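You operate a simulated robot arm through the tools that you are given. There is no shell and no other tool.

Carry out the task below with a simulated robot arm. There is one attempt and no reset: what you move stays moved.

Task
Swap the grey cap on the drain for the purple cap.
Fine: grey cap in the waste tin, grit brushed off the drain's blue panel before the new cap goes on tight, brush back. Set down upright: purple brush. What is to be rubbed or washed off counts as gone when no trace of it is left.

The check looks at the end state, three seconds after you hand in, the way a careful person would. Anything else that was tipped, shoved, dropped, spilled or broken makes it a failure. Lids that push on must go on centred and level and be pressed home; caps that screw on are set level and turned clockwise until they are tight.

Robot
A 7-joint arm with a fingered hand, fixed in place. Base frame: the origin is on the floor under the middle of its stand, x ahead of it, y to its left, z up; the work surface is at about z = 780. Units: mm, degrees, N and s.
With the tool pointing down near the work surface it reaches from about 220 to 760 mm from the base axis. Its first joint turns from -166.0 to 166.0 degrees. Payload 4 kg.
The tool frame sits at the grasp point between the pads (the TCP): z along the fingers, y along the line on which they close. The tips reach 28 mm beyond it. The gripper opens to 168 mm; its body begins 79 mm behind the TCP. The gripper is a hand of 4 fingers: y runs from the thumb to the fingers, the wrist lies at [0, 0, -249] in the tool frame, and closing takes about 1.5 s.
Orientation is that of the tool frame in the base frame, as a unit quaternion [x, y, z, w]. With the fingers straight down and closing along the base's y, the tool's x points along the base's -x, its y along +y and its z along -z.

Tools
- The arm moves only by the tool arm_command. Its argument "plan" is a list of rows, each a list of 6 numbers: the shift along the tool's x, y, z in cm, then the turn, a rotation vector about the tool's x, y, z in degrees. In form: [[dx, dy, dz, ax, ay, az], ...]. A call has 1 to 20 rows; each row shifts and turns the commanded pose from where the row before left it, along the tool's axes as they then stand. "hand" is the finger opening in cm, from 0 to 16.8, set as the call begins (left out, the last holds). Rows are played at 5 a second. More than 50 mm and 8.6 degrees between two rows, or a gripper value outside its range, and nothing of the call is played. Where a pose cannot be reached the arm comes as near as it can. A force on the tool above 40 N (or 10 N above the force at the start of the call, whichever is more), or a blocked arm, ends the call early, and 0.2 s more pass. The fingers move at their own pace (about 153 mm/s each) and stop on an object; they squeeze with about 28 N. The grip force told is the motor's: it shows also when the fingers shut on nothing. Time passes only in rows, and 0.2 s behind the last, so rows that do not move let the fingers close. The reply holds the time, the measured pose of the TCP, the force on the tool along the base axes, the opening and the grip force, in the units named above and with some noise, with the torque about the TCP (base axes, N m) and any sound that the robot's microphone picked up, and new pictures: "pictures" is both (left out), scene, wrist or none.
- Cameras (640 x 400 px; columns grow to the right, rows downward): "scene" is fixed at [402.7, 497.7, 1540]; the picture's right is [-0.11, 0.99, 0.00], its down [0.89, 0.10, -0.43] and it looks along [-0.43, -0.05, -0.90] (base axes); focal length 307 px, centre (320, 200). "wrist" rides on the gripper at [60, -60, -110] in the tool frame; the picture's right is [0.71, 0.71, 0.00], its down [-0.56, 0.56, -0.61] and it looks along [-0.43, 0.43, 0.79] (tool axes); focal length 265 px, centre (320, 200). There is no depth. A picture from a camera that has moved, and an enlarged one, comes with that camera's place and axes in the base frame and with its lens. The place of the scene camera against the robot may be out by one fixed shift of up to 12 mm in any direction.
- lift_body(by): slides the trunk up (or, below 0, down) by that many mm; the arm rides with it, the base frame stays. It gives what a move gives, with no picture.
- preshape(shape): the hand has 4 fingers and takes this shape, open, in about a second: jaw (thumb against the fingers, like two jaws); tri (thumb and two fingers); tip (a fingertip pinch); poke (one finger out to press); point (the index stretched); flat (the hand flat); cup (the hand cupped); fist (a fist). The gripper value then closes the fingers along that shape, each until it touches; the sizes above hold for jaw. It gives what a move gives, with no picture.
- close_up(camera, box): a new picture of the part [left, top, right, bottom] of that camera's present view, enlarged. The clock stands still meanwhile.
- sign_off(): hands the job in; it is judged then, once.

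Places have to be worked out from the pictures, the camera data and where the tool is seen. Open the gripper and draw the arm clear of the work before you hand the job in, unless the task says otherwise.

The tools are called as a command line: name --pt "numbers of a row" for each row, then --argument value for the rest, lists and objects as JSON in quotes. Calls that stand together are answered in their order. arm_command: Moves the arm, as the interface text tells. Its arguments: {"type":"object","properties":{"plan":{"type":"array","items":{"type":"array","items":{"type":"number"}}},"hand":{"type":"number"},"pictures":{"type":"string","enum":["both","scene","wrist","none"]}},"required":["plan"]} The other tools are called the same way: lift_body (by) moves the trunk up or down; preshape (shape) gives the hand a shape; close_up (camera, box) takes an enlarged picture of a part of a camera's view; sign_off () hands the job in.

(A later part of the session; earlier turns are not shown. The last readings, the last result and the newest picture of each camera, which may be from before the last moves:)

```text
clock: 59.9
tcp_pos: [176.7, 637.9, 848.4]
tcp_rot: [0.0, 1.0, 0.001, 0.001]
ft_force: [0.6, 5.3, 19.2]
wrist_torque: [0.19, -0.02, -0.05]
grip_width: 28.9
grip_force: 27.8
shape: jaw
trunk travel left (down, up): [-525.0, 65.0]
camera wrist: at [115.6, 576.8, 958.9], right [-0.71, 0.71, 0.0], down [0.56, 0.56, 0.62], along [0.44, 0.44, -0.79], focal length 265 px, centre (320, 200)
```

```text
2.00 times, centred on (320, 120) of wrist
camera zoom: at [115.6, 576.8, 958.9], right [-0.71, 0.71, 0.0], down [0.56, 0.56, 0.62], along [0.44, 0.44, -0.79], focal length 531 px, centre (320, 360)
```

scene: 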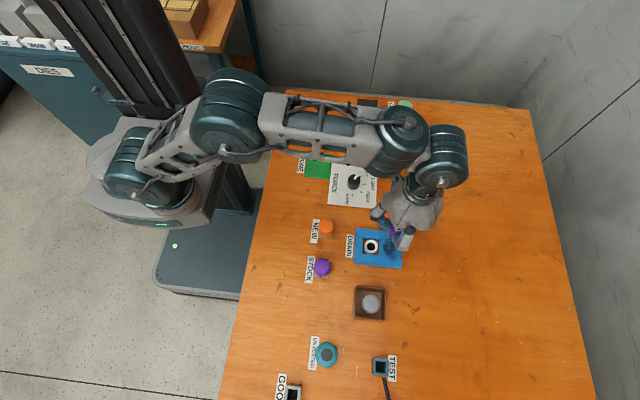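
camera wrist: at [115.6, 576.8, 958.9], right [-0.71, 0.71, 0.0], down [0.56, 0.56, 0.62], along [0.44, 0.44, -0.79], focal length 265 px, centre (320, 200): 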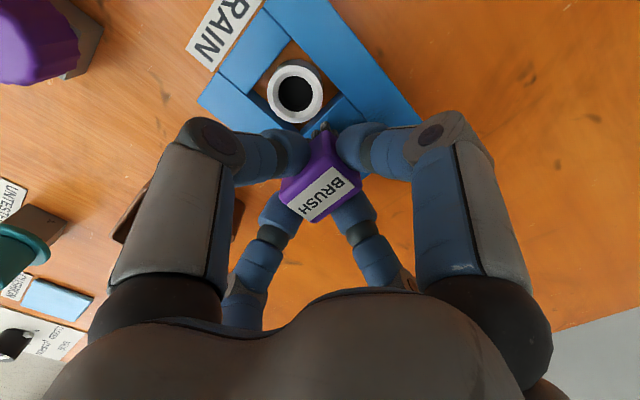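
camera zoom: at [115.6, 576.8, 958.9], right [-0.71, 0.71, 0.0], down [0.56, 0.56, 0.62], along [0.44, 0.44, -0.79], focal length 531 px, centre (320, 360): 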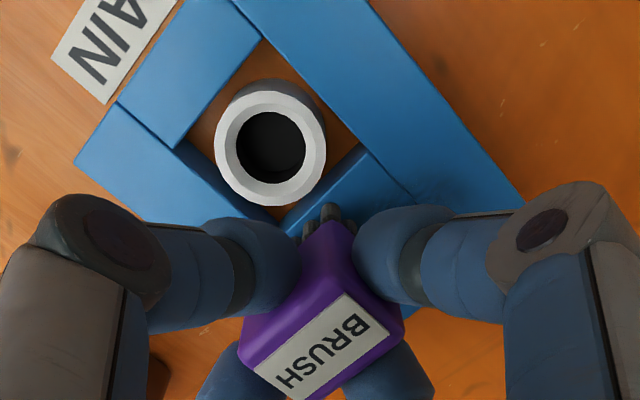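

The pressing force is steady at about 19 N. I'll now zig-zag over the patch from x = 177 to x = 137 while keeping contact.

arm_command --pt "0 0.75 0 0 0 0" --pt "0 0.75 0 0 0 0" --pt "0 0.75 0 0 0 0" --pt "0 0.75 0 0 0 0" --pt "0 0.75 0 0 0 0" --pt "0.4 -0.75 0 0 0 0" --pt "0.4 -0.75 0 0 0 0" --pt "0.4 -0.75 0 0 0 0" --pt "0.4 -0.75 0 0 0 0" --pt "0.4 -0.75 0 0 0 0" --pt "0 0.75 0 0 0 0" --pt "0 0.75 0 0 0 0" --pt "0 0.75 0 0 0 0" --pt "0 0.75 0 0 0 0" --pt "0 0.75 0 0 0 0" --pt "0.4 -0.75 0 0 0 0" --pt "0.4 -0.75 0 0 0 0" --pt "0.4 -0.75 0 0 0 0" --pt "0.4 -0.75 0 0 0 0" --pt "0.4 -0.75 0 0 0 0" --hand 0 --pictures "none"

arm_command --pt "0 0.75 0 0 0 0" --pt "0 0.75 0 0 0 0" --pt "0 0.75 0 0 0 0" --pt "0 0.75 0 0 0 0" --pt "0 0.75 0 0 0 0" --pt "0 0.75 0 0 0 0" --pt "0 0.75 0 0 0 0" --pt "0 0 -1.0 0 0 0" --pt "0 2.0 -2.0 0 0 0" --pt "0 2.0 -2.0 0 0 0" --pt "0 0 0 0 0 0" --hand 0 --pictures "both"

close_up --camera "scene" --box '[320, 190, 440, 290]'

close_up --camera "wrist" --box '[120, 0, 360, 200]'

```text
clock: 64.1
tcp_pos: [137.1, 634.4, 848.8]
tcp_rot: [0.001, 1.0, 0.0, 0.0]
ft_force: [2.3, 4.1, 18.3]
wrist_torque: [0.1, -0.05, 0.01]
grip_width: 29.1
grip_force: 28.2
shape: jaw
trunk travel left (down, up): [-525.0, 65.0]
```

```text
clock: 66.5
tcp_pos: [131.9, 707.1, 884.8]
tcp_rot: [0.001, 1.0, 0.0, 0.0]
ft_force: [-0.6, -0.2, -0.8]
wrist_torque: [0.0, 0.0, 0.03]
grip_width: 28.8
grip_force: 27.7
shape: jaw
out of reach, approached as far as the arm can: row 10
trunk travel left (down, up): [-525.0, 65.0]
camera wrist: at [72.3, 646.5, 994.1], right [-0.71, 0.71, 0.0], down [0.56, 0.56, 0.61], along [0.44, 0.43, -0.79], focal length 265 px, centre (320, 200)
```

scene: 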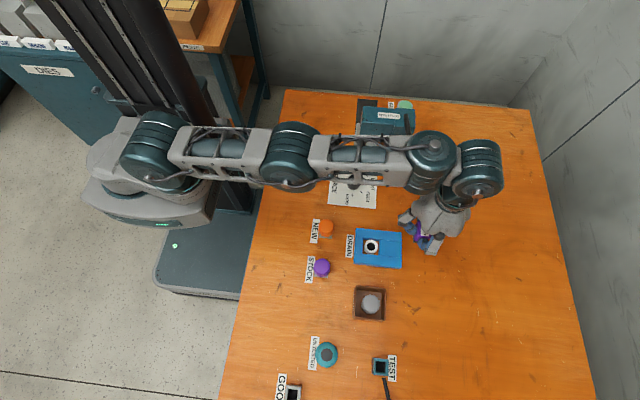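
wrist: 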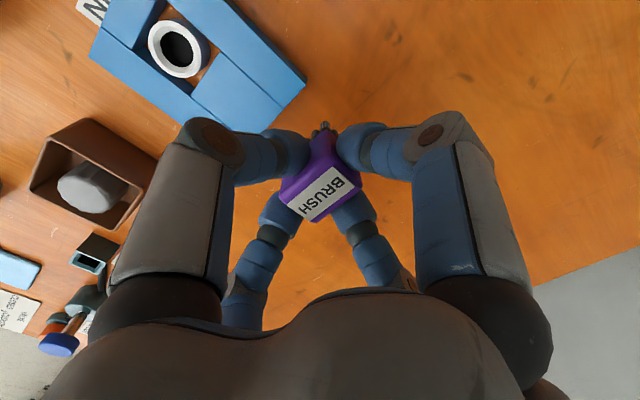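

```text
4.00 times, centred on (380, 240) of scene
camera zoom: at [402.7, 497.7, 1540.0], right [-0.11, 0.99, 0.0], down [0.89, 0.1, -0.43], along [-0.43, -0.05, -0.9], focal length 1230 px, centre (80, 40)
```

zoom: 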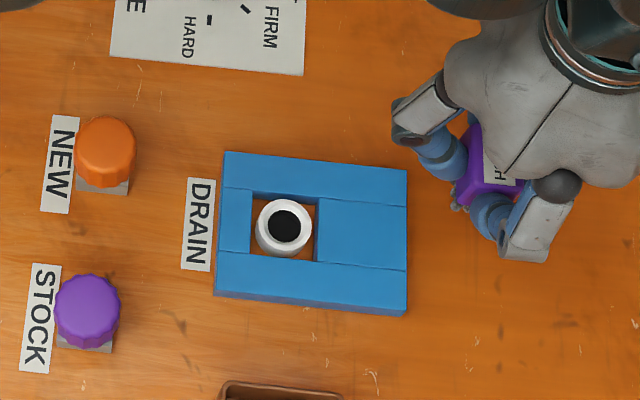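

```text
2.00 times, centred on (240, 100) of wrist
camera zoom: at [72.3, 646.5, 994.1], right [-0.71, 0.71, 0.0], down [0.56, 0.56, 0.61], along [0.44, 0.43, -0.79], focal length 531 px, centre (480, 400)
```

zoom: 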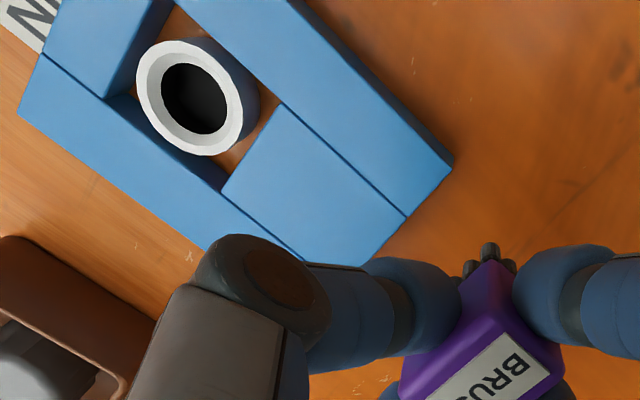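

The panel looks clean. I'll enlarge strongly to check for any trace left.

close_up --camera "scene" --box '[372, 225, 408, 272]'

close_up --camera "wrist" --box '[190, 30, 310, 130]'

```text
8.51 times, centred on (390, 248) of scene
camera zoom: at [402.7, 497.7, 1540.0], right [-0.11, 0.99, 0.0], down [0.89, 0.1, -0.43], along [-0.43, -0.05, -0.9], focal length 2616 px, centre (-276, -213)
```

zoom: 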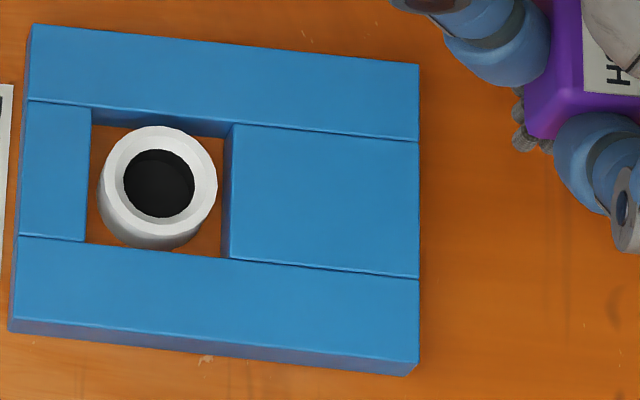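

```text
4.00 times, centred on (250, 80) of wrist
camera zoom: at [72.3, 646.5, 994.1], right [-0.71, 0.71, 0.0], down [0.56, 0.56, 0.61], along [0.44, 0.43, -0.79], focal length 1062 px, centre (600, 680)
```

zoom: 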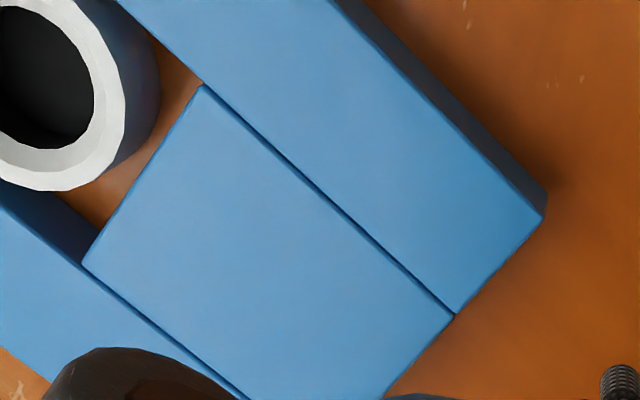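

The panel is spotless and hasn't shifted. I'll carry the brush back, high, to its old place at TCP [328.3, 492.4].

arm_command --pt "-1.0 -2.0 -1.5 0 0 0" --pt "-1.5 -2.5 -1.5 0 0 0" --pt "-2.4 -2.4 -0.6 0 0 0" --pt "-2.4 -2.4 0 0 0 0" --pt "-2.4 -2.4 0 0 0 0" --pt "-2.4 -2.4 0 0 0 0" --pt "-2.4 -2.4 0 0 0 0" --pt "-2.4 -2.4 0 0 0 0" --pt "-2.4 -2.4 0 0 0 0" --pt "0 0 0 0 0 0" --pt "0 0 0 0 0 0" --hand 0 --pictures "both"

```text
clock: 68.9
tcp_pos: [325.1, 490.5, 919.2]
tcp_rot: [0.0, 1.0, 0.0, 0.0]
ft_force: [0.2, -0.4, 0.1]
wrist_torque: [0.01, -0.03, -0.01]
grip_width: 29.0
grip_force: 28.1
shape: jaw
trunk travel left (down, up): [-525.0, 65.0]
camera wrist: at [264.2, 431.3, 1029.1], right [-0.71, 0.71, 0.0], down [0.56, 0.56, 0.61], along [0.44, 0.43, -0.79], focal length 265 px, centre (320, 200)
```

scene: 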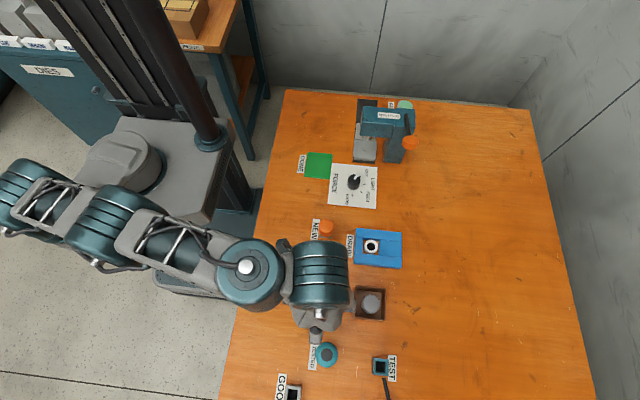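
wrist: 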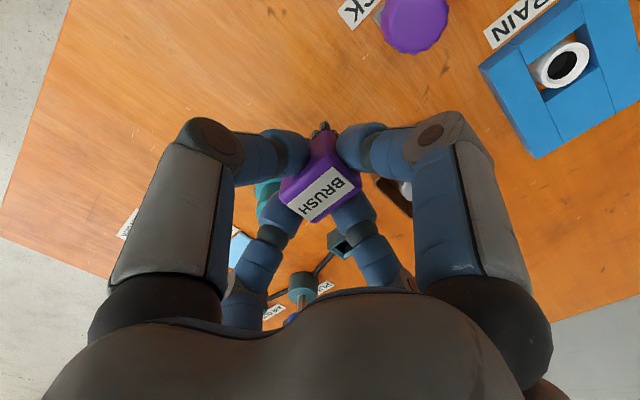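

The hand is 3.5 mm short in x and 1.6 mm in y of the pick-up spot. I'll correct that and lower to just above the table.

arm_command --pt "-0.35 0.16 0 0 0 0" --pt "0 0 2.5 0 0 0" --pt "0 0 2.5 0 0 0" --pt "0 0 2.0 0 0 0" --pt "0 0 1.0 0 0 0" --pt "0 0 0.2 0 0 0" --pt "0 0 0 0 0 0" --hand 0 --pictures "wrist"

close_up --camera "wrist" --box '[200, 60, 440, 260]'

```text
clock: 70.5
tcp_pos: [328.2, 492.1, 838.6]
tcp_rot: [0.001, 1.0, 0.0, 0.0]
ft_force: [-0.5, 0.3, 0.0]
wrist_torque: [0.01, 0.0, 0.02]
grip_width: 28.8
grip_force: 28.2
shape: jaw
trunk travel left (down, up): [-525.0, 65.0]
camera wrist: at [268.3, 432.6, 948.5], right [-0.71, 0.71, 0.0], down [0.56, 0.56, 0.61], along [0.44, 0.43, -0.79], focal length 265 px, centre (320, 200)
```

wrist: 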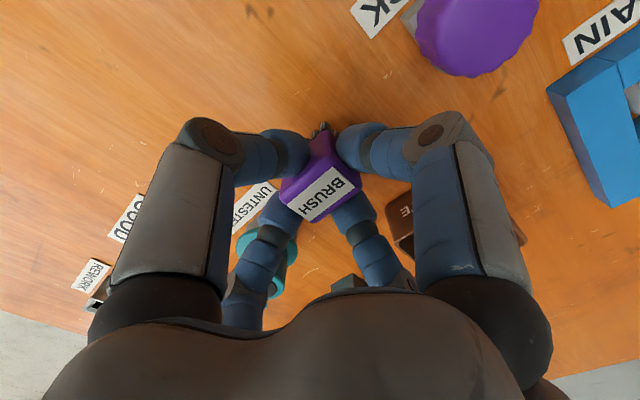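

```text
2.00 times, centred on (320, 160) of wrist
camera zoom: at [268.3, 432.6, 948.5], right [-0.71, 0.71, 0.0], down [0.56, 0.56, 0.61], along [0.44, 0.43, -0.79], focal length 531 px, centre (320, 280)
```

zoom: 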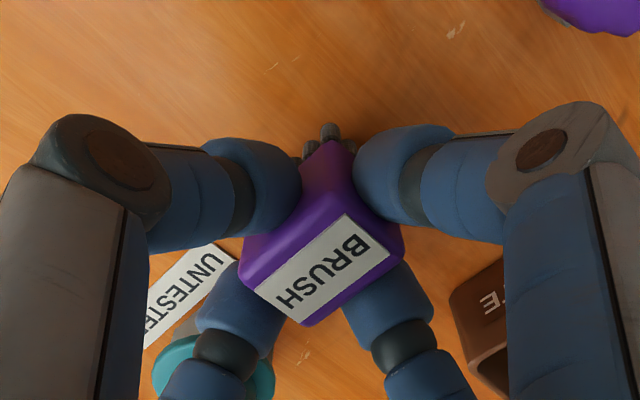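

The brush is about 5 mm above its old resting height and has no contact. I'll lower in 1 mm steps until it touches.

arm_command --pt "0 0 0.1 0 0 0" --pt "0 0 0.1 0 0 0" --pt "0 0 0.1 0 0 0" --pt "0 0 0.1 0 0 0" --pt "0 0 0 0 0 0" --hand 0 --pictures "none"

arm_command --pt "0 0 0.1 0 0 0" --pt "0 0 0 0 0 0" --hand 0 --pictures "none"

```text
clock: 71.7
tcp_pos: [329.4, 491.4, 834.2]
tcp_rot: [0.0, 1.0, 0.0, 0.001]
ft_force: [-0.4, 0.6, -0.6]
wrist_torque: [0.0, 0.03, 0.01]
grip_width: 28.9
grip_force: 27.6
shape: jaw
trunk travel left (down, up): [-525.0, 65.0]
```

```text
clock: 72.3
tcp_pos: [329.8, 492.9, 832.5]
tcp_rot: [0.0, 1.0, 0.001, 0.0]
ft_force: [0.9, 0.1, 0.2]
wrist_torque: [0.02, 0.02, 0.02]
grip_width: 28.9
grip_force: 27.7
shape: jaw
trunk travel left (down, up): [-525.0, 65.0]
```

Still no contact, so I'll continue 1 mm at a time.

arm_command --pt "0 0 0.1 0 0 0" --pt "0 0 0 0 0 0" --hand 0 --pictures "none"

arm_command --pt "0 0 0.1 0 0 0" --pt "0 0 0 0 0 0" --hand 0 --pictures "none"

```text
clock: 72.9
tcp_pos: [330.6, 492.0, 833.3]
tcp_rot: [0.001, 1.0, 0.0, 0.0]
ft_force: [0.6, -0.4, -1.1]
wrist_torque: [0.03, -0.04, -0.02]
grip_width: 28.8
grip_force: 27.7
shape: jaw
trunk travel left (down, up): [-525.0, 65.0]
```

```text
clock: 73.5
tcp_pos: [330.6, 492.5, 832.0]
tcp_rot: [0.001, 1.0, 0.0, -0.001]
ft_force: [0.9, -0.1, 0.4]
wrist_torque: [0.02, 0.01, 0.02]
grip_width: 28.7
grip_force: 27.6
shape: jaw
trunk travel left (down, up): [-525.0, 65.0]
```

There is still no vertical load. Another millimetre, with a picture to check.

arm_command --pt "0 0 0.1 0 0 0" --pt "0 0 0 0 0 0" --hand 0 --pictures "wrist"

close_up --camera "wrist" --box '[200, 60, 440, 260]'

arm_command --pt "0 0 0.1 0 0 0" --pt "0 0 0 0 0 0" --hand 0 --pictures "none"

```text
clock: 74.1
tcp_pos: [330.8, 492.7, 832.2]
tcp_rot: [0.0, 1.0, 0.001, 0.0]
ft_force: [0.5, 0.8, 8.1]
wrist_torque: [0.05, -0.01, -0.02]
grip_width: 29.0
grip_force: 28.3
shape: jaw
trunk travel left (down, up): [-525.0, 65.0]
camera wrist: at [269.4, 432.6, 941.9], right [-0.71, 0.71, 0.0], down [0.56, 0.56, 0.62], along [0.44, 0.44, -0.79], focal length 265 px, centre (320, 200)
```

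wrist: 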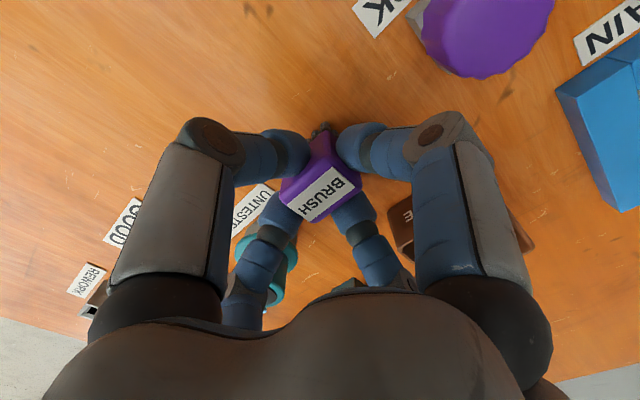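

```text
2.00 times, centred on (320, 160) of wrist
camera zoom: at [269.4, 432.6, 941.9], right [-0.71, 0.71, 0.0], down [0.56, 0.56, 0.62], along [0.44, 0.44, -0.79], focal length 531 px, centre (320, 280)
```

zoom: 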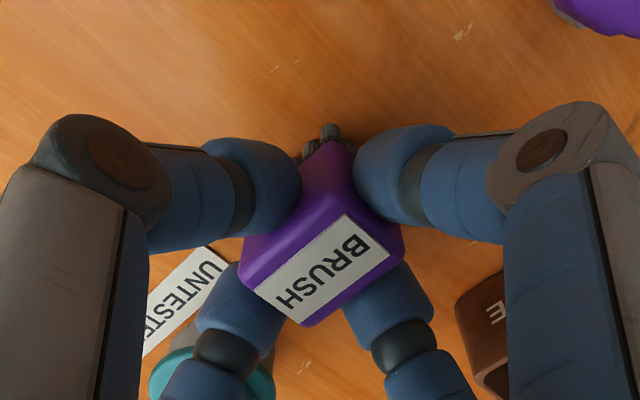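

```text
clock: 74.7
tcp_pos: [330.2, 492.1, 831.9]
tcp_rot: [0.0, 1.0, 0.002, 0.001]
ft_force: [2.7, 2.1, 19.4]
wrist_torque: [0.06, -0.01, 0.0]
grip_width: 29.1
grip_force: 28.1
shape: jaw
trunk travel left (down, up): [-525.0, 65.0]
```

The bristles are on the table. I'll ease off about 1.5 mm to unload and then open the fingers slowly, in two stages.

arm_command --pt "0 0 -0.15 0 0 0" --pt "0 0 0 0 0 0" --hand 0 --pictures "none"

arm_command --pt "0 0 0 0 0 0" --pt "0 0 0 0 0 0" --pt "0 0 0 0 0 0" --pt "0 0 0 0 0 0" --hand 7.5 --pictures "none"

close_up --camera "wrist" --box '[200, 60, 440, 260]'

```text
clock: 75.3
tcp_pos: [330.4, 491.9, 832.2]
tcp_rot: [0.001, 1.0, 0.001, 0.0]
ft_force: [4.2, 3.2, 16.1]
wrist_torque: [0.13, -0.09, -0.03]
grip_width: 29.3
grip_force: 28.3
shape: jaw
trunk travel left (down, up): [-525.0, 65.0]
```

```text
clock: 76.3
tcp_pos: [329.0, 491.8, 831.3]
tcp_rot: [0.0, 1.0, 0.0, 0.0]
ft_force: [0.3, -0.8, 0.2]
wrist_torque: [-0.03, 0.0, -0.04]
grip_width: 74.6
grip_force: 0.0
shape: jaw
trunk travel left (down, up): [-525.0, 65.0]
```

```text
2.00 times, centred on (320, 160) of wrist
camera zoom: at [268.7, 433.1, 941.2], right [-0.71, 0.71, 0.0], down [0.56, 0.56, 0.61], along [0.44, 0.43, -0.79], focal length 531 px, centre (320, 280)
```

zoom: 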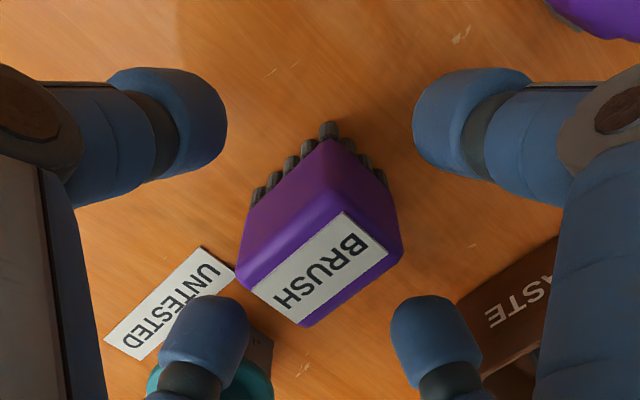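

The brush stands upright in its place. I'll rise straight up and go over to the purple cap on the STOCK post, near [234, 484].

arm_command --pt "0 0 -2.0 0 0 0" --pt "0 0 -3.5 0 0 0" --pt "0 0 -3.5 0 0 0" --pt "3.2 -0.3 0 0 0 0" --pt "3.2 -0.3 0 0 0 0" --pt "3.1 -0.3 0 0 0 0" --pt "0 0 0 0 0 0" --pt "0 0 0 0 0 0" --hand 10.0 --pictures "both"

close_up --camera "wrist" --box '[220, 60, 420, 220]'

close_up --camera "scene" --box '[280, 230, 420, 350]'

```text
clock: 78.1
tcp_pos: [235.0, 483.9, 920.6]
tcp_rot: [0.001, 1.0, 0.0, -0.001]
ft_force: [0.5, 0.6, -0.2]
wrist_torque: [0.0, 0.0, 0.01]
grip_width: 99.1
grip_force: 0.0
shape: jaw
trunk travel left (down, up): [-525.0, 65.0]
camera wrist: at [173.1, 424.3, 1031.4], right [-0.71, 0.71, 0.0], down [0.56, 0.56, 0.61], along [0.44, 0.43, -0.79], focal length 265 px, centre (320, 200)
```

scene: 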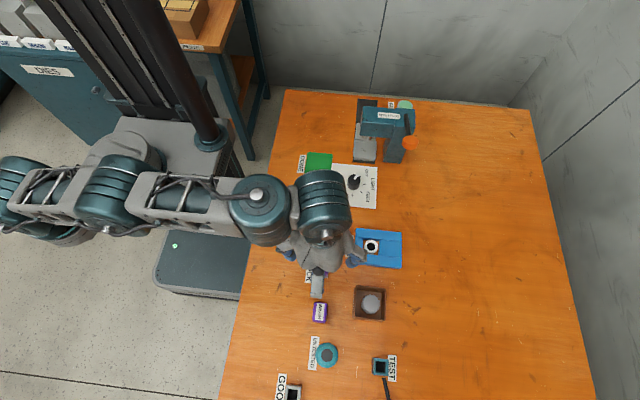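
wrist: 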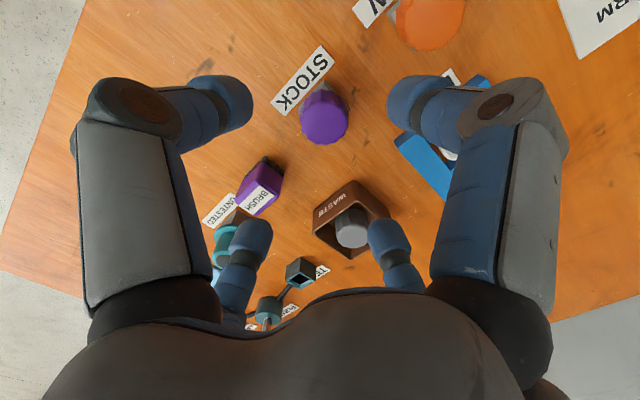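

```text
2.50 times, centred on (320, 140) of wrist
camera zoom: at [173.1, 424.3, 1031.4], right [-0.71, 0.71, 0.0], down [0.56, 0.56, 0.61], along [0.44, 0.43, -0.79], focal length 664 px, centre (320, 350)
```

zoom: 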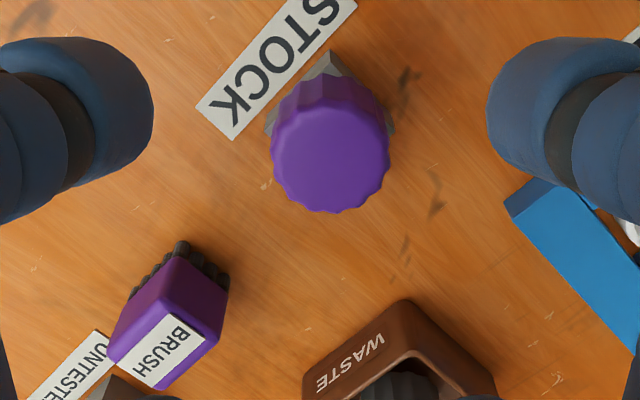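

```text
3.33 times, centred on (350, 290) of scene
camera zoom: at [402.7, 497.7, 1540.0], right [-0.11, 0.99, 0.0], down [0.89, 0.1, -0.43], along [-0.43, -0.05, -0.9], focal length 1025 px, centre (220, -100)
```

zoom: 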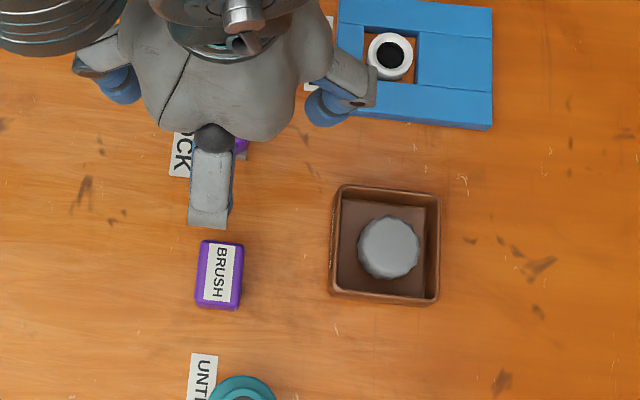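

The purple cap's top is at about [231.5, 485.5, 816]. I'll shift over it, lower to z ≈ 865, and check from closer.

arm_command --pt "0.22 0.17 2.5 0 0 0" --pt "0 0 3.0 0 0 0" --pt "0 0 0 0 0 0" --pt "0 0 0 0 0 0" --hand 10.0 --pictures "wrist"

close_up --camera "wrist" --box '[240, 80, 400, 200]'

```text
clock: 79.1
tcp_pos: [232.5, 484.7, 867.4]
tcp_rot: [0.0, 1.0, 0.0, -0.001]
ft_force: [0.0, 0.1, 0.2]
wrist_torque: [0.04, -0.01, 0.01]
grip_width: 99.4
grip_force: 0.1
shape: jaw
trunk travel left (down, up): [-525.0, 65.0]
camera wrist: at [171.0, 425.4, 977.4], right [-0.71, 0.71, 0.0], down [0.56, 0.56, 0.61], along [0.44, 0.43, -0.79], focal length 265 px, centre (320, 200)
```

wrist: 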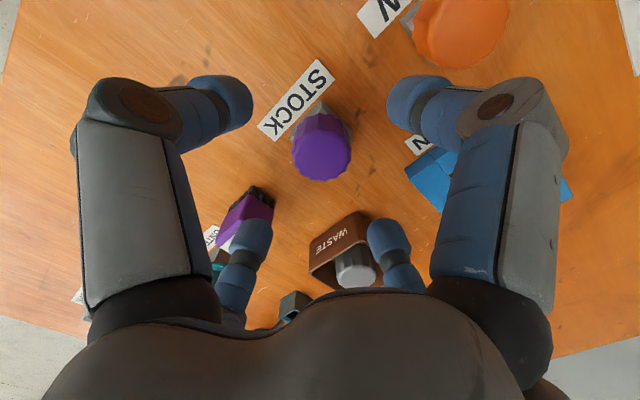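

```text
3.33 times, centred on (320, 140) of wrist
camera zoom: at [171.0, 425.4, 977.4], right [-0.71, 0.71, 0.0], down [0.56, 0.56, 0.61], along [0.44, 0.43, -0.79], focal length 885 px, centre (320, 400)
```

zoom: 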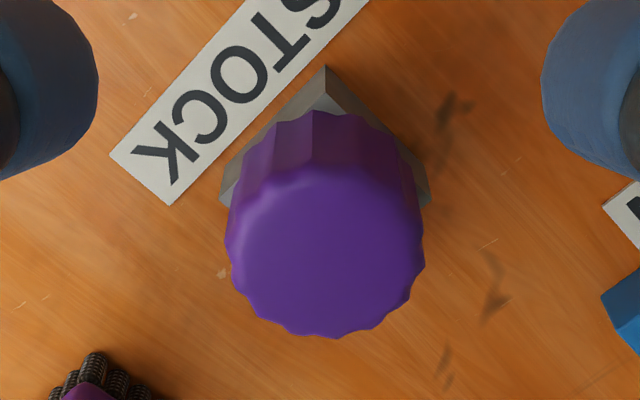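

Two views agree on [231, 485.6, 817] for the purple cap's top, and the hand is centred to within a millimetre. I'll lower 38 mm to the same grip height that worked on the grey cap and check before closing.

arm_command --pt "0 0.05 1.5 0 0 0" --pt "0 0 1.5 0 0 0" --pt "0 0 0.8 0 0 0" --pt "0 0 0 0 0 0" --hand 10.0 --pictures "none"

close_up --camera "wrist" --box '[200, 60, 440, 260]'

```text
clock: 80.1
tcp_pos: [230.9, 485.6, 828.4]
tcp_rot: [0.0, 1.0, 0.001, 0.0]
ft_force: [-0.2, -0.1, -0.2]
wrist_torque: [0.0, 0.02, -0.03]
grip_width: 99.3
grip_force: 0.0
shape: jaw
trunk travel left (down, up): [-525.0, 65.0]
```

```text
2.00 times, centred on (320, 160) of wrist
camera zoom: at [170.8, 426.0, 938.1], right [-0.71, 0.71, 0.0], down [0.56, 0.56, 0.61], along [0.44, 0.43, -0.79], focal length 531 px, centre (320, 280)
```

zoom: 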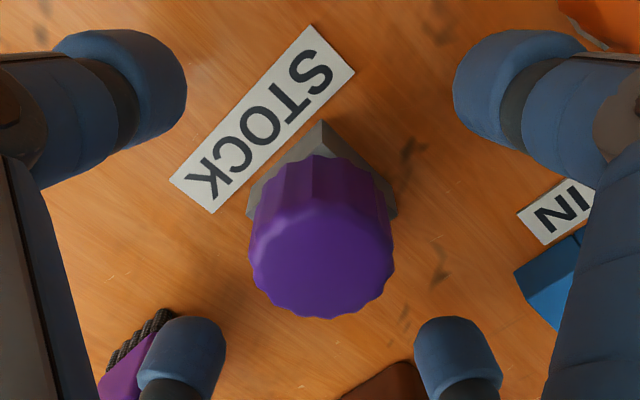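

The cap is centred between the four fingers and nothing touches. Closing on it now.

arm_command --pt "0 0 0 0 0 0" --pt "0 0 0 0 0 0" --pt "0 0 0 0 0 0" --pt "0 0 0 0 0 0" --pt "0 0 0 0 0 0" --pt "0 0 0 0 0 0" --hand 0 --pictures "none"

arm_command --pt "0 0 -0.2 0 0 0" --pt "0 0 -0.2 0 0 0" --pt "0 0 0 0 0 0" --hand 0 --pictures "none"

close_up --camera "wrist" --box '[200, 60, 440, 260]'

```text
clock: 81.5
tcp_pos: [230.7, 485.0, 827.8]
tcp_rot: [0.001, 1.0, -0.001, 0.001]
ft_force: [-0.4, 0.1, -0.5]
wrist_torque: [-0.01, -0.01, 0.01]
grip_width: 33.7
grip_force: 28.4
shape: jaw
trunk travel left (down, up): [-525.0, 65.0]
```

```text
clock: 82.3
tcp_pos: [231.3, 486.8, 831.6]
tcp_rot: [0.001, 1.0, 0.0, 0.0]
ft_force: [-0.1, -0.4, -1.5]
wrist_torque: [0.03, -0.01, -0.04]
grip_width: 34.0
grip_force: 28.1
shape: jaw
trunk travel left (down, up): [-525.0, 65.0]
```

```text
2.00 times, centred on (320, 160) of wrist
camera zoom: at [170.9, 426.5, 941.8], right [-0.71, 0.71, 0.0], down [0.56, 0.56, 0.61], along [0.44, 0.43, -0.79], focal length 531 px, centre (320, 280)
```

zoom: 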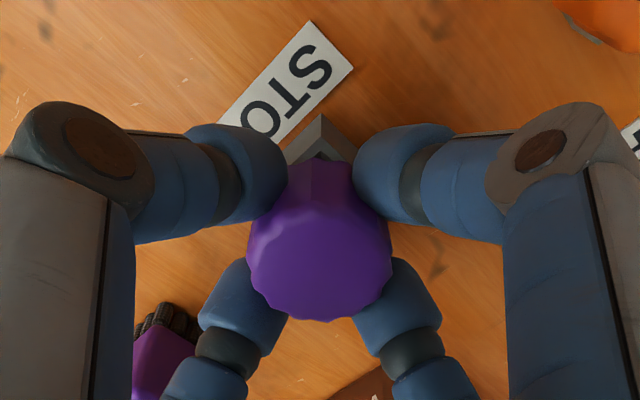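

The purple cap came off freely with only its weight showing. I'll lift it to z ≈ 920 and start winding the wrist counter-clockwise in free air, to have room for the clockwise tightening.

arm_command --pt "0 0 -1.0 0 0 0" --pt "0 0 -2.5 0 0 0" --pt "0 0 -3.0 0 0 0" --pt "0 0 -2.5 0 0 0" --pt "0 0 0 0 0 0" --hand 0 --pictures "both"

close_up --camera "wrist" --box '[200, 20, 440, 220]'

```text
clock: 83.5
tcp_pos: [232.8, 486.2, 921.6]
tcp_rot: [0.0, 1.0, 0.0, 0.001]
ft_force: [0.4, -0.7, -1.0]
wrist_torque: [0.02, 0.0, 0.01]
grip_width: 33.4
grip_force: 27.4
shape: jaw
trunk travel left (down, up): [-525.0, 65.0]
camera wrist: at [171.5, 426.6, 1031.6], right [-0.71, 0.71, 0.0], down [0.56, 0.56, 0.61], along [0.44, 0.43, -0.79], focal length 265 px, centre (320, 200)
```

scene: 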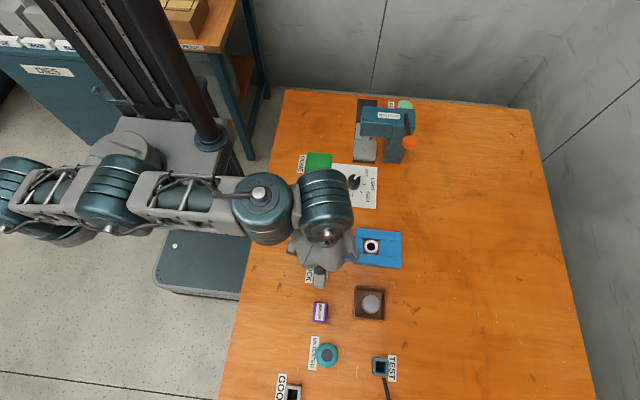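
wrist: 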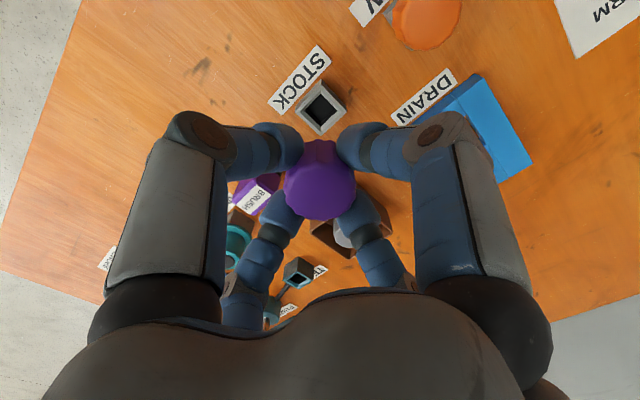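

```text
2.00 times, centred on (320, 120) of wrist
camera zoom: at [171.5, 426.6, 1031.6], right [-0.71, 0.71, 0.0], down [0.56, 0.56, 0.61], along [0.44, 0.43, -0.79], focal length 531 px, centre (320, 360)
```

zoom: 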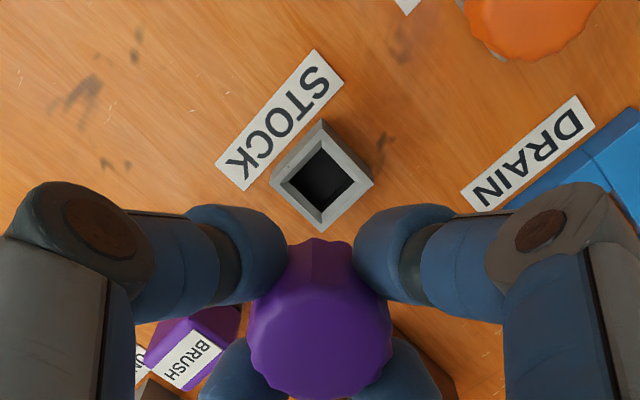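

The empty STOCK stand stays in place. I'll carry the cap over the drain, keeping it at z ≈ 920, then wind the wrist counter-clockwise by 104° to find its range there.

arm_command --pt "1.79 2.875 0 0 0 0" --pt "1.79 2.875 0 0 0 0" --pt "1.79 2.875 0 0 0 0" --pt "1.78 2.875 0 0 0 0" --pt "0 0 0 0 0 -8" --pt "0 0 0 0 0 -8" --pt "0 0 0 0 0 -8" --pt "0 0 0 0 0 -8" --pt "0 0 0 0 0 -8" --pt "0 0 0 0 0 -8" --pt "0 0 0 0 0 -8" --pt "0 0 0 0 0 -8" --pt "0 0 0 0 0 -8" --pt "0 0 0 0 0 -8" --pt "0 0 0 0 0 -8" --pt "0 0 0 0 0 -8" --pt "0 0 0 0 0 -8" --pt "0 0 0 0 0 0" --pt "0 0 0 0 0 0" --hand 0 --pictures "both"

close_up --camera "wrist" --box '[200, 20, 440, 220]'

```text
clock: 87.5
tcp_pos: [161.0, 601.5, 921.0]
tcp_rot: [0.788, -0.616, 0.0, 0.001]
ft_force: [-0.4, 0.7, -0.7]
wrist_torque: [-0.01, -0.01, -0.01]
grip_width: 33.6
grip_force: 27.8
shape: jaw
trunk travel left (down, up): [-525.0, 65.0]
camera wrist: at [233.6, 558.0, 1031.6], right [-0.51, -0.86, 0.0], down [-0.68, 0.41, 0.61], along [-0.53, 0.32, -0.79], focal length 265 px, centre (320, 200)
```

scene: 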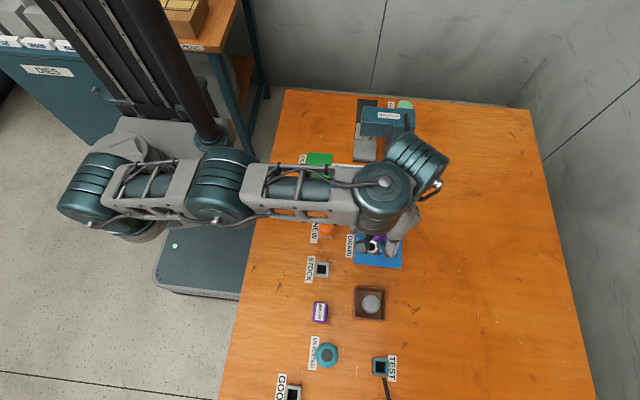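
wrist: 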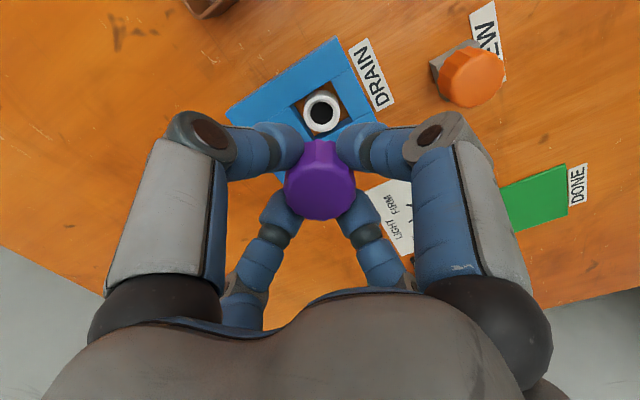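

```text
2.00 times, centred on (320, 120) of wrist
camera zoom: at [233.6, 558.0, 1031.6], right [-0.51, -0.86, 0.0], down [-0.68, 0.41, 0.61], along [-0.53, 0.32, -0.79], focal length 531 px, centre (320, 360)
```

zoom: 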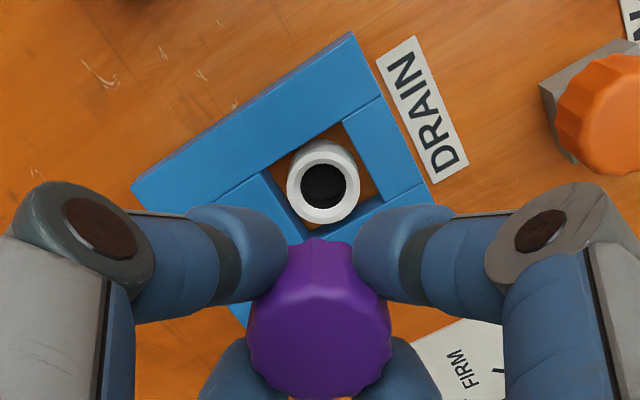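

The wrist reached −104° without trouble, and the neck sits at about [161, 600.5]. I'll try winding a further 32° for more room to tighten.

arm_command --pt "0 0 0 0 0 -8" --pt "0 0 0 0 0 -8" --pt "0 0 0 0 0 -8" --pt "0 0 0 0 0 -8" --pt "0 0 0 0 0 0" --pt "0 0 0 0 0 0" --hand 0 --pictures "both"

```text
clock: 88.9
tcp_pos: [159.9, 601.4, 921.1]
tcp_rot: [0.927, -0.375, 0.001, 0.0]
ft_force: [0.1, 0.5, 0.5]
wrist_torque: [-0.03, -0.01, 0.03]
grip_width: 33.7
grip_force: 27.5
shape: jaw
trunk travel left (down, up): [-525.0, 65.0]
camera wrist: at [245.3, 603.2, 1031.6], right [0.02, -1.0, 0.0], down [-0.79, -0.01, 0.61], along [-0.61, -0.01, -0.79], focal length 265 px, centre (320, 200)
```

scene: 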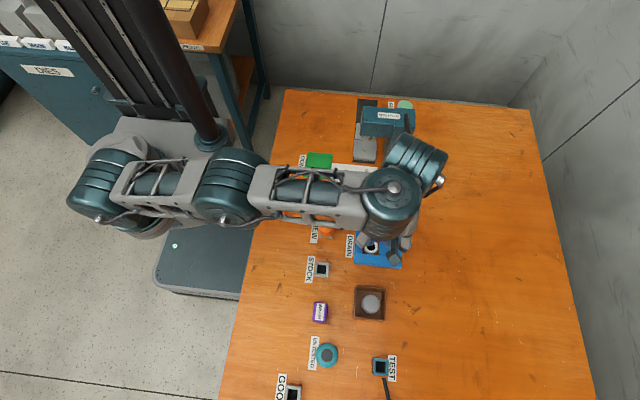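
wrist: 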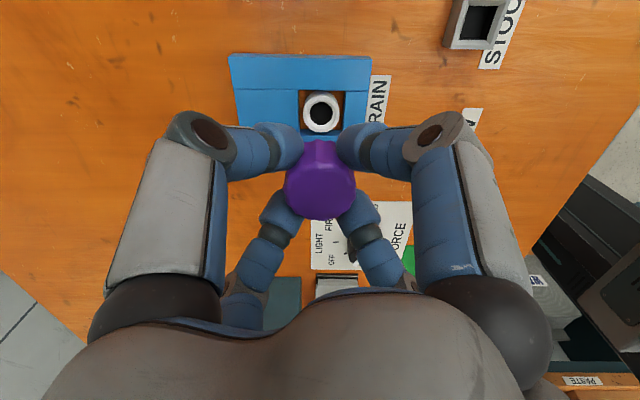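

The wrist reached −136°, which leaves about 280° for tightening. I'll nudge 0.7 mm in y and lower until the cap's skirt is just above the neck.

arm_command --pt "0.04 0.06 2.5 0 0 0" --pt "0 0 2.5 0 0 0" --pt "0 0 2.0 0 0 0" --pt "0 0 0.8 0 0 0" --pt "0 0 0 0 0 0" --pt "0 0 0 0 0 0" --hand 0 --pictures "both"

close_up --camera "wrist" --box '[240, 80, 400, 220]'

close_up --camera "scene" --box '[330, 200, 430, 290]'

```text
clock: 90.3
tcp_pos: [161.6, 601.7, 846.1]
tcp_rot: [0.927, -0.376, 0.0, 0.0]
ft_force: [-0.6, 0.6, -1.1]
wrist_torque: [-0.01, 0.02, 0.0]
grip_width: 33.9
grip_force: 28.0
shape: jaw
trunk travel left (down, up): [-525.0, 65.0]
camera wrist: at [246.9, 603.3, 954.3], right [0.02, -1.0, 0.0], down [-0.79, -0.01, 0.61], along [-0.61, -0.01, -0.79], focal length 265 px, centre (320, 200)
```

scene: 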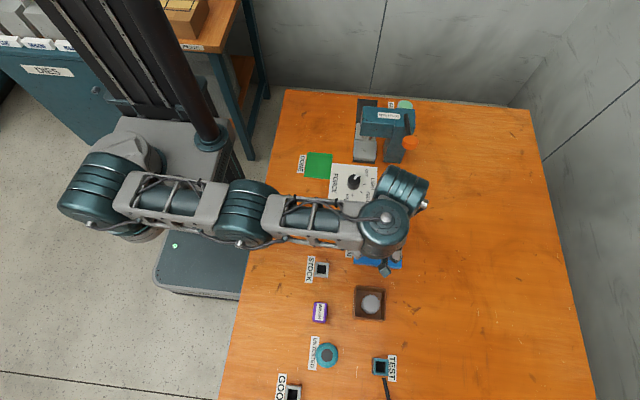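
wrist: 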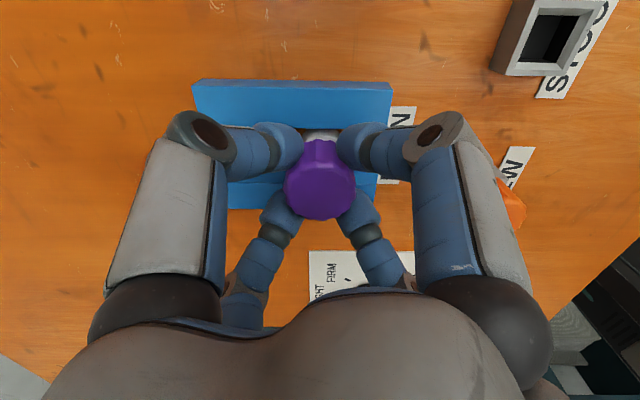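

```text
2.86 times, centred on (320, 150) of wrist
camera zoom: at [246.9, 603.3, 954.3], right [0.02, -1.0, 0.0], down [-0.79, -0.01, 0.61], along [-0.61, -0.01, -0.79], focal length 758 px, centre (320, 343)
```

zoom: 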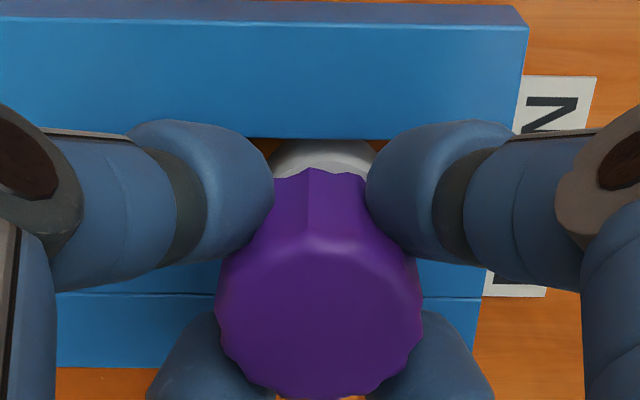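

```text
4.44 times, centred on (380, 245) of scene
camera zoom: at [402.7, 497.7, 1540.0], right [-0.11, 0.99, 0.0], down [0.89, 0.1, -0.43], along [-0.43, -0.05, -0.9], focal length 1366 px, centre (53, 0)
```

zoom: 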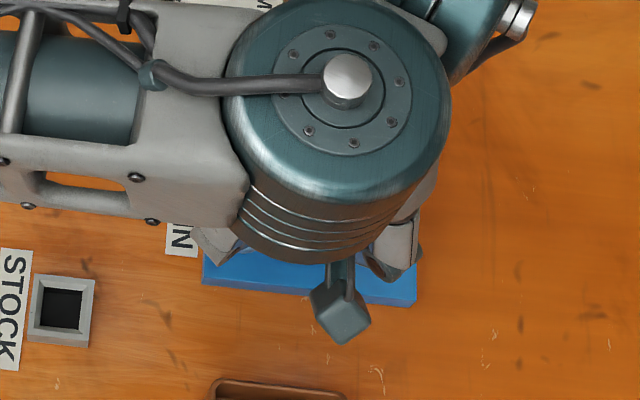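

The cap hangs just above the neck and lines up sideways. The camera's reported pose suggests the hand drifted about 2 mm in +x during the descent, so I'll let it settle and read again.

arm_command --pt "0 0 0 0 0 0" --pt "0 0 0 0 0 0" --pt "0 0 0 0 0 0" --hand 0 --pictures "wrist"

```text
clock: 91.1
tcp_pos: [162.4, 601.6, 844.2]
tcp_rot: [0.927, -0.376, -0.001, -0.001]
ft_force: [0.2, -0.1, -0.4]
wrist_torque: [-0.01, 0.0, 0.02]
grip_width: 33.7
grip_force: 28.0
shape: jaw
trunk travel left (down, up): [-525.0, 65.0]
camera wrist: at [246.8, 603.3, 954.4], right [0.02, -1.0, 0.0], down [-0.79, -0.01, 0.61], along [-0.61, -0.01, -0.79], focal length 265 px, centre (320, 200)
```

wrist: 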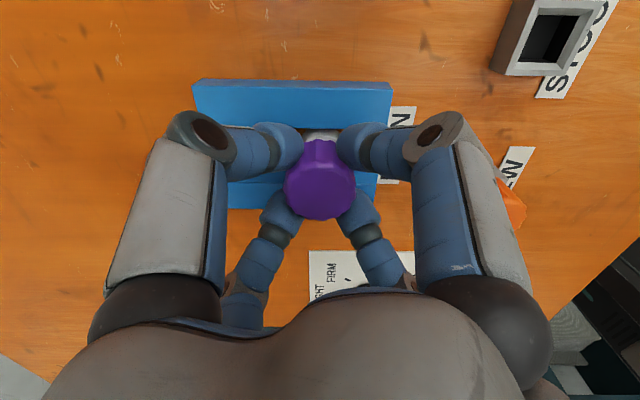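

The position is steady about 1.7 mm too far in +x. I'll correct that and lower in small steps toward first contact.

arm_command --pt "-0.12 0.12 0 0 0 0" --pt "0 0 0.2 0 0 0" --pt "0 0 0.2 0 0 0" --pt "0 0 0.2 0 0 0" --pt "0 0 0.1 0 0 0" --pt "0 0 0.1 0 0 0" --pt "0 0 0 0 0 0" --hand 0 --pictures "wrist"

close_up --camera "wrist" --box '[240, 80, 400, 220]'

```text
clock: 92.7
tcp_pos: [159.0, 602.4, 836.5]
tcp_rot: [0.927, -0.376, 0.0, 0.0]
ft_force: [0.4, 0.2, 0.9]
wrist_torque: [0.01, -0.01, 0.0]
grip_width: 33.4
grip_force: 28.0
shape: jaw
trunk travel left (down, up): [-525.0, 65.0]
camera wrist: at [244.6, 602.9, 946.5], right [0.02, -1.0, 0.0], down [-0.79, -0.01, 0.61], along [-0.61, -0.01, -0.79], focal length 265 px, centre (320, 200)
```

wrist: 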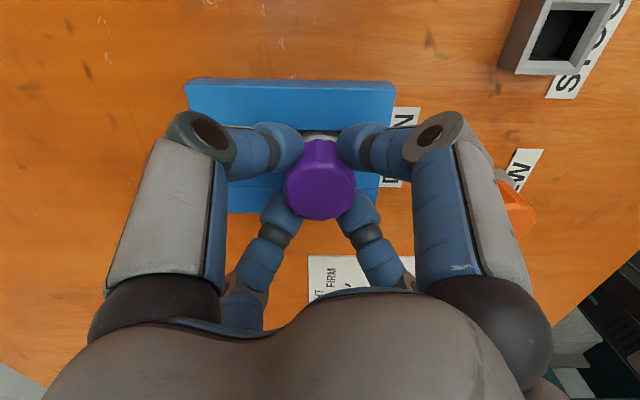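

```text
2.86 times, centred on (320, 150) of wrist
camera zoom: at [244.6, 602.9, 946.5], right [0.02, -1.0, 0.0], down [-0.79, -0.01, 0.61], along [-0.61, -0.01, -0.79], focal length 758 px, centre (320, 343)
```

zoom: 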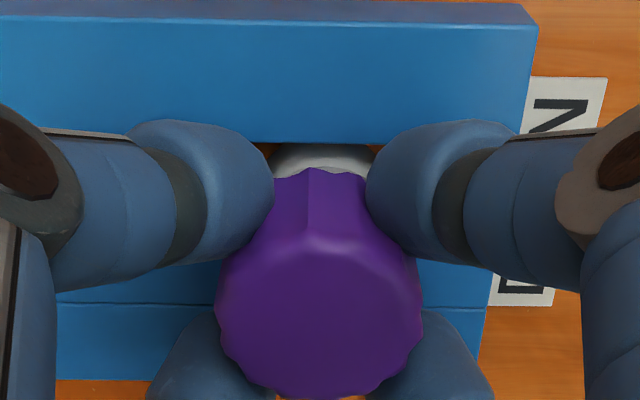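

No contact yet at z = 836.5, and the hand is within half a millimetre of the neck's axis. I'll keep lowering by 1 mm steps.

arm_command --pt "0 0 0.1 0 0 0" --pt "0 0 0.1 0 0 0" --pt "0 0 0 0 0 0" --hand 0 --pictures "none"

arm_command --pt "0 0 0.1 0 0 0" --pt "0 0 0 0 0 0" --hand 0 --pictures "none"

arm_command --pt "0 0 0.1 0 0 0" --pt "0 0 0 0 0 0" --hand 0 --pictures "wrist"

```text
clock: 93.5
tcp_pos: [158.7, 601.8, 833.8]
tcp_rot: [0.927, -0.376, 0.0, 0.0]
ft_force: [0.1, 0.6, -0.8]
wrist_torque: [0.01, 0.04, -0.01]
grip_width: 33.6
grip_force: 28.1
shape: jaw
trunk travel left (down, up): [-525.0, 65.0]
```

```text
clock: 94.1
tcp_pos: [159.2, 600.6, 833.0]
tcp_rot: [0.927, -0.376, 0.0, 0.0]
ft_force: [-0.2, -0.4, -1.2]
wrist_torque: [0.02, 0.02, -0.02]
grip_width: 33.5
grip_force: 27.8
shape: jaw
trunk travel left (down, up): [-525.0, 65.0]
```

```text
clock: 94.7
tcp_pos: [159.9, 600.8, 832.8]
tcp_rot: [0.927, -0.375, 0.0, 0.0]
ft_force: [0.3, -0.4, -0.7]
wrist_torque: [0.02, 0.03, 0.0]
grip_width: 33.7
grip_force: 27.6
shape: jaw
trunk travel left (down, up): [-525.0, 65.0]
camera wrist: at [244.4, 602.9, 942.0], right [0.02, -1.0, 0.0], down [-0.79, -0.01, 0.61], along [-0.61, -0.01, -0.79], focal length 265 px, centre (320, 200)
```

wrist: 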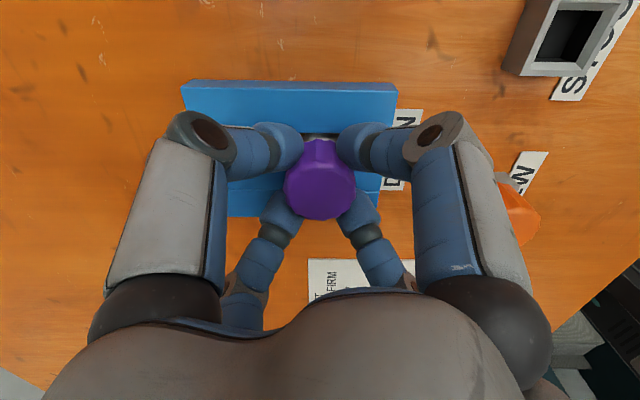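

There is still no contact at z = 832, so I continue with 1 mm steps.

arm_command --pt "0 0 0.1 0 0 0" --pt "0 0 0 0 0 0" --hand 0 --pictures "none"

arm_command --pt "0 0 0.1 0 0 0" --pt "0 0 0 0 0 0" --hand 0 --pictures "none"

```text
clock: 95.3
tcp_pos: [160.0, 600.1, 830.6]
tcp_rot: [0.927, -0.375, 0.0, 0.0]
ft_force: [-0.9, 0.3, -0.7]
wrist_torque: [0.02, 0.01, 0.02]
grip_width: 33.3
grip_force: 27.9
shape: jaw
trunk travel left (down, up): [-525.0, 65.0]
```

```text
clock: 95.9
tcp_pos: [158.2, 599.8, 830.3]
tcp_rot: [0.927, -0.376, 0.001, 0.0]
ft_force: [0.7, 0.3, -0.4]
wrist_torque: [0.01, -0.01, -0.02]
grip_width: 33.5
grip_force: 28.3
shape: jaw
trunk travel left (down, up): [-525.0, 65.0]
```

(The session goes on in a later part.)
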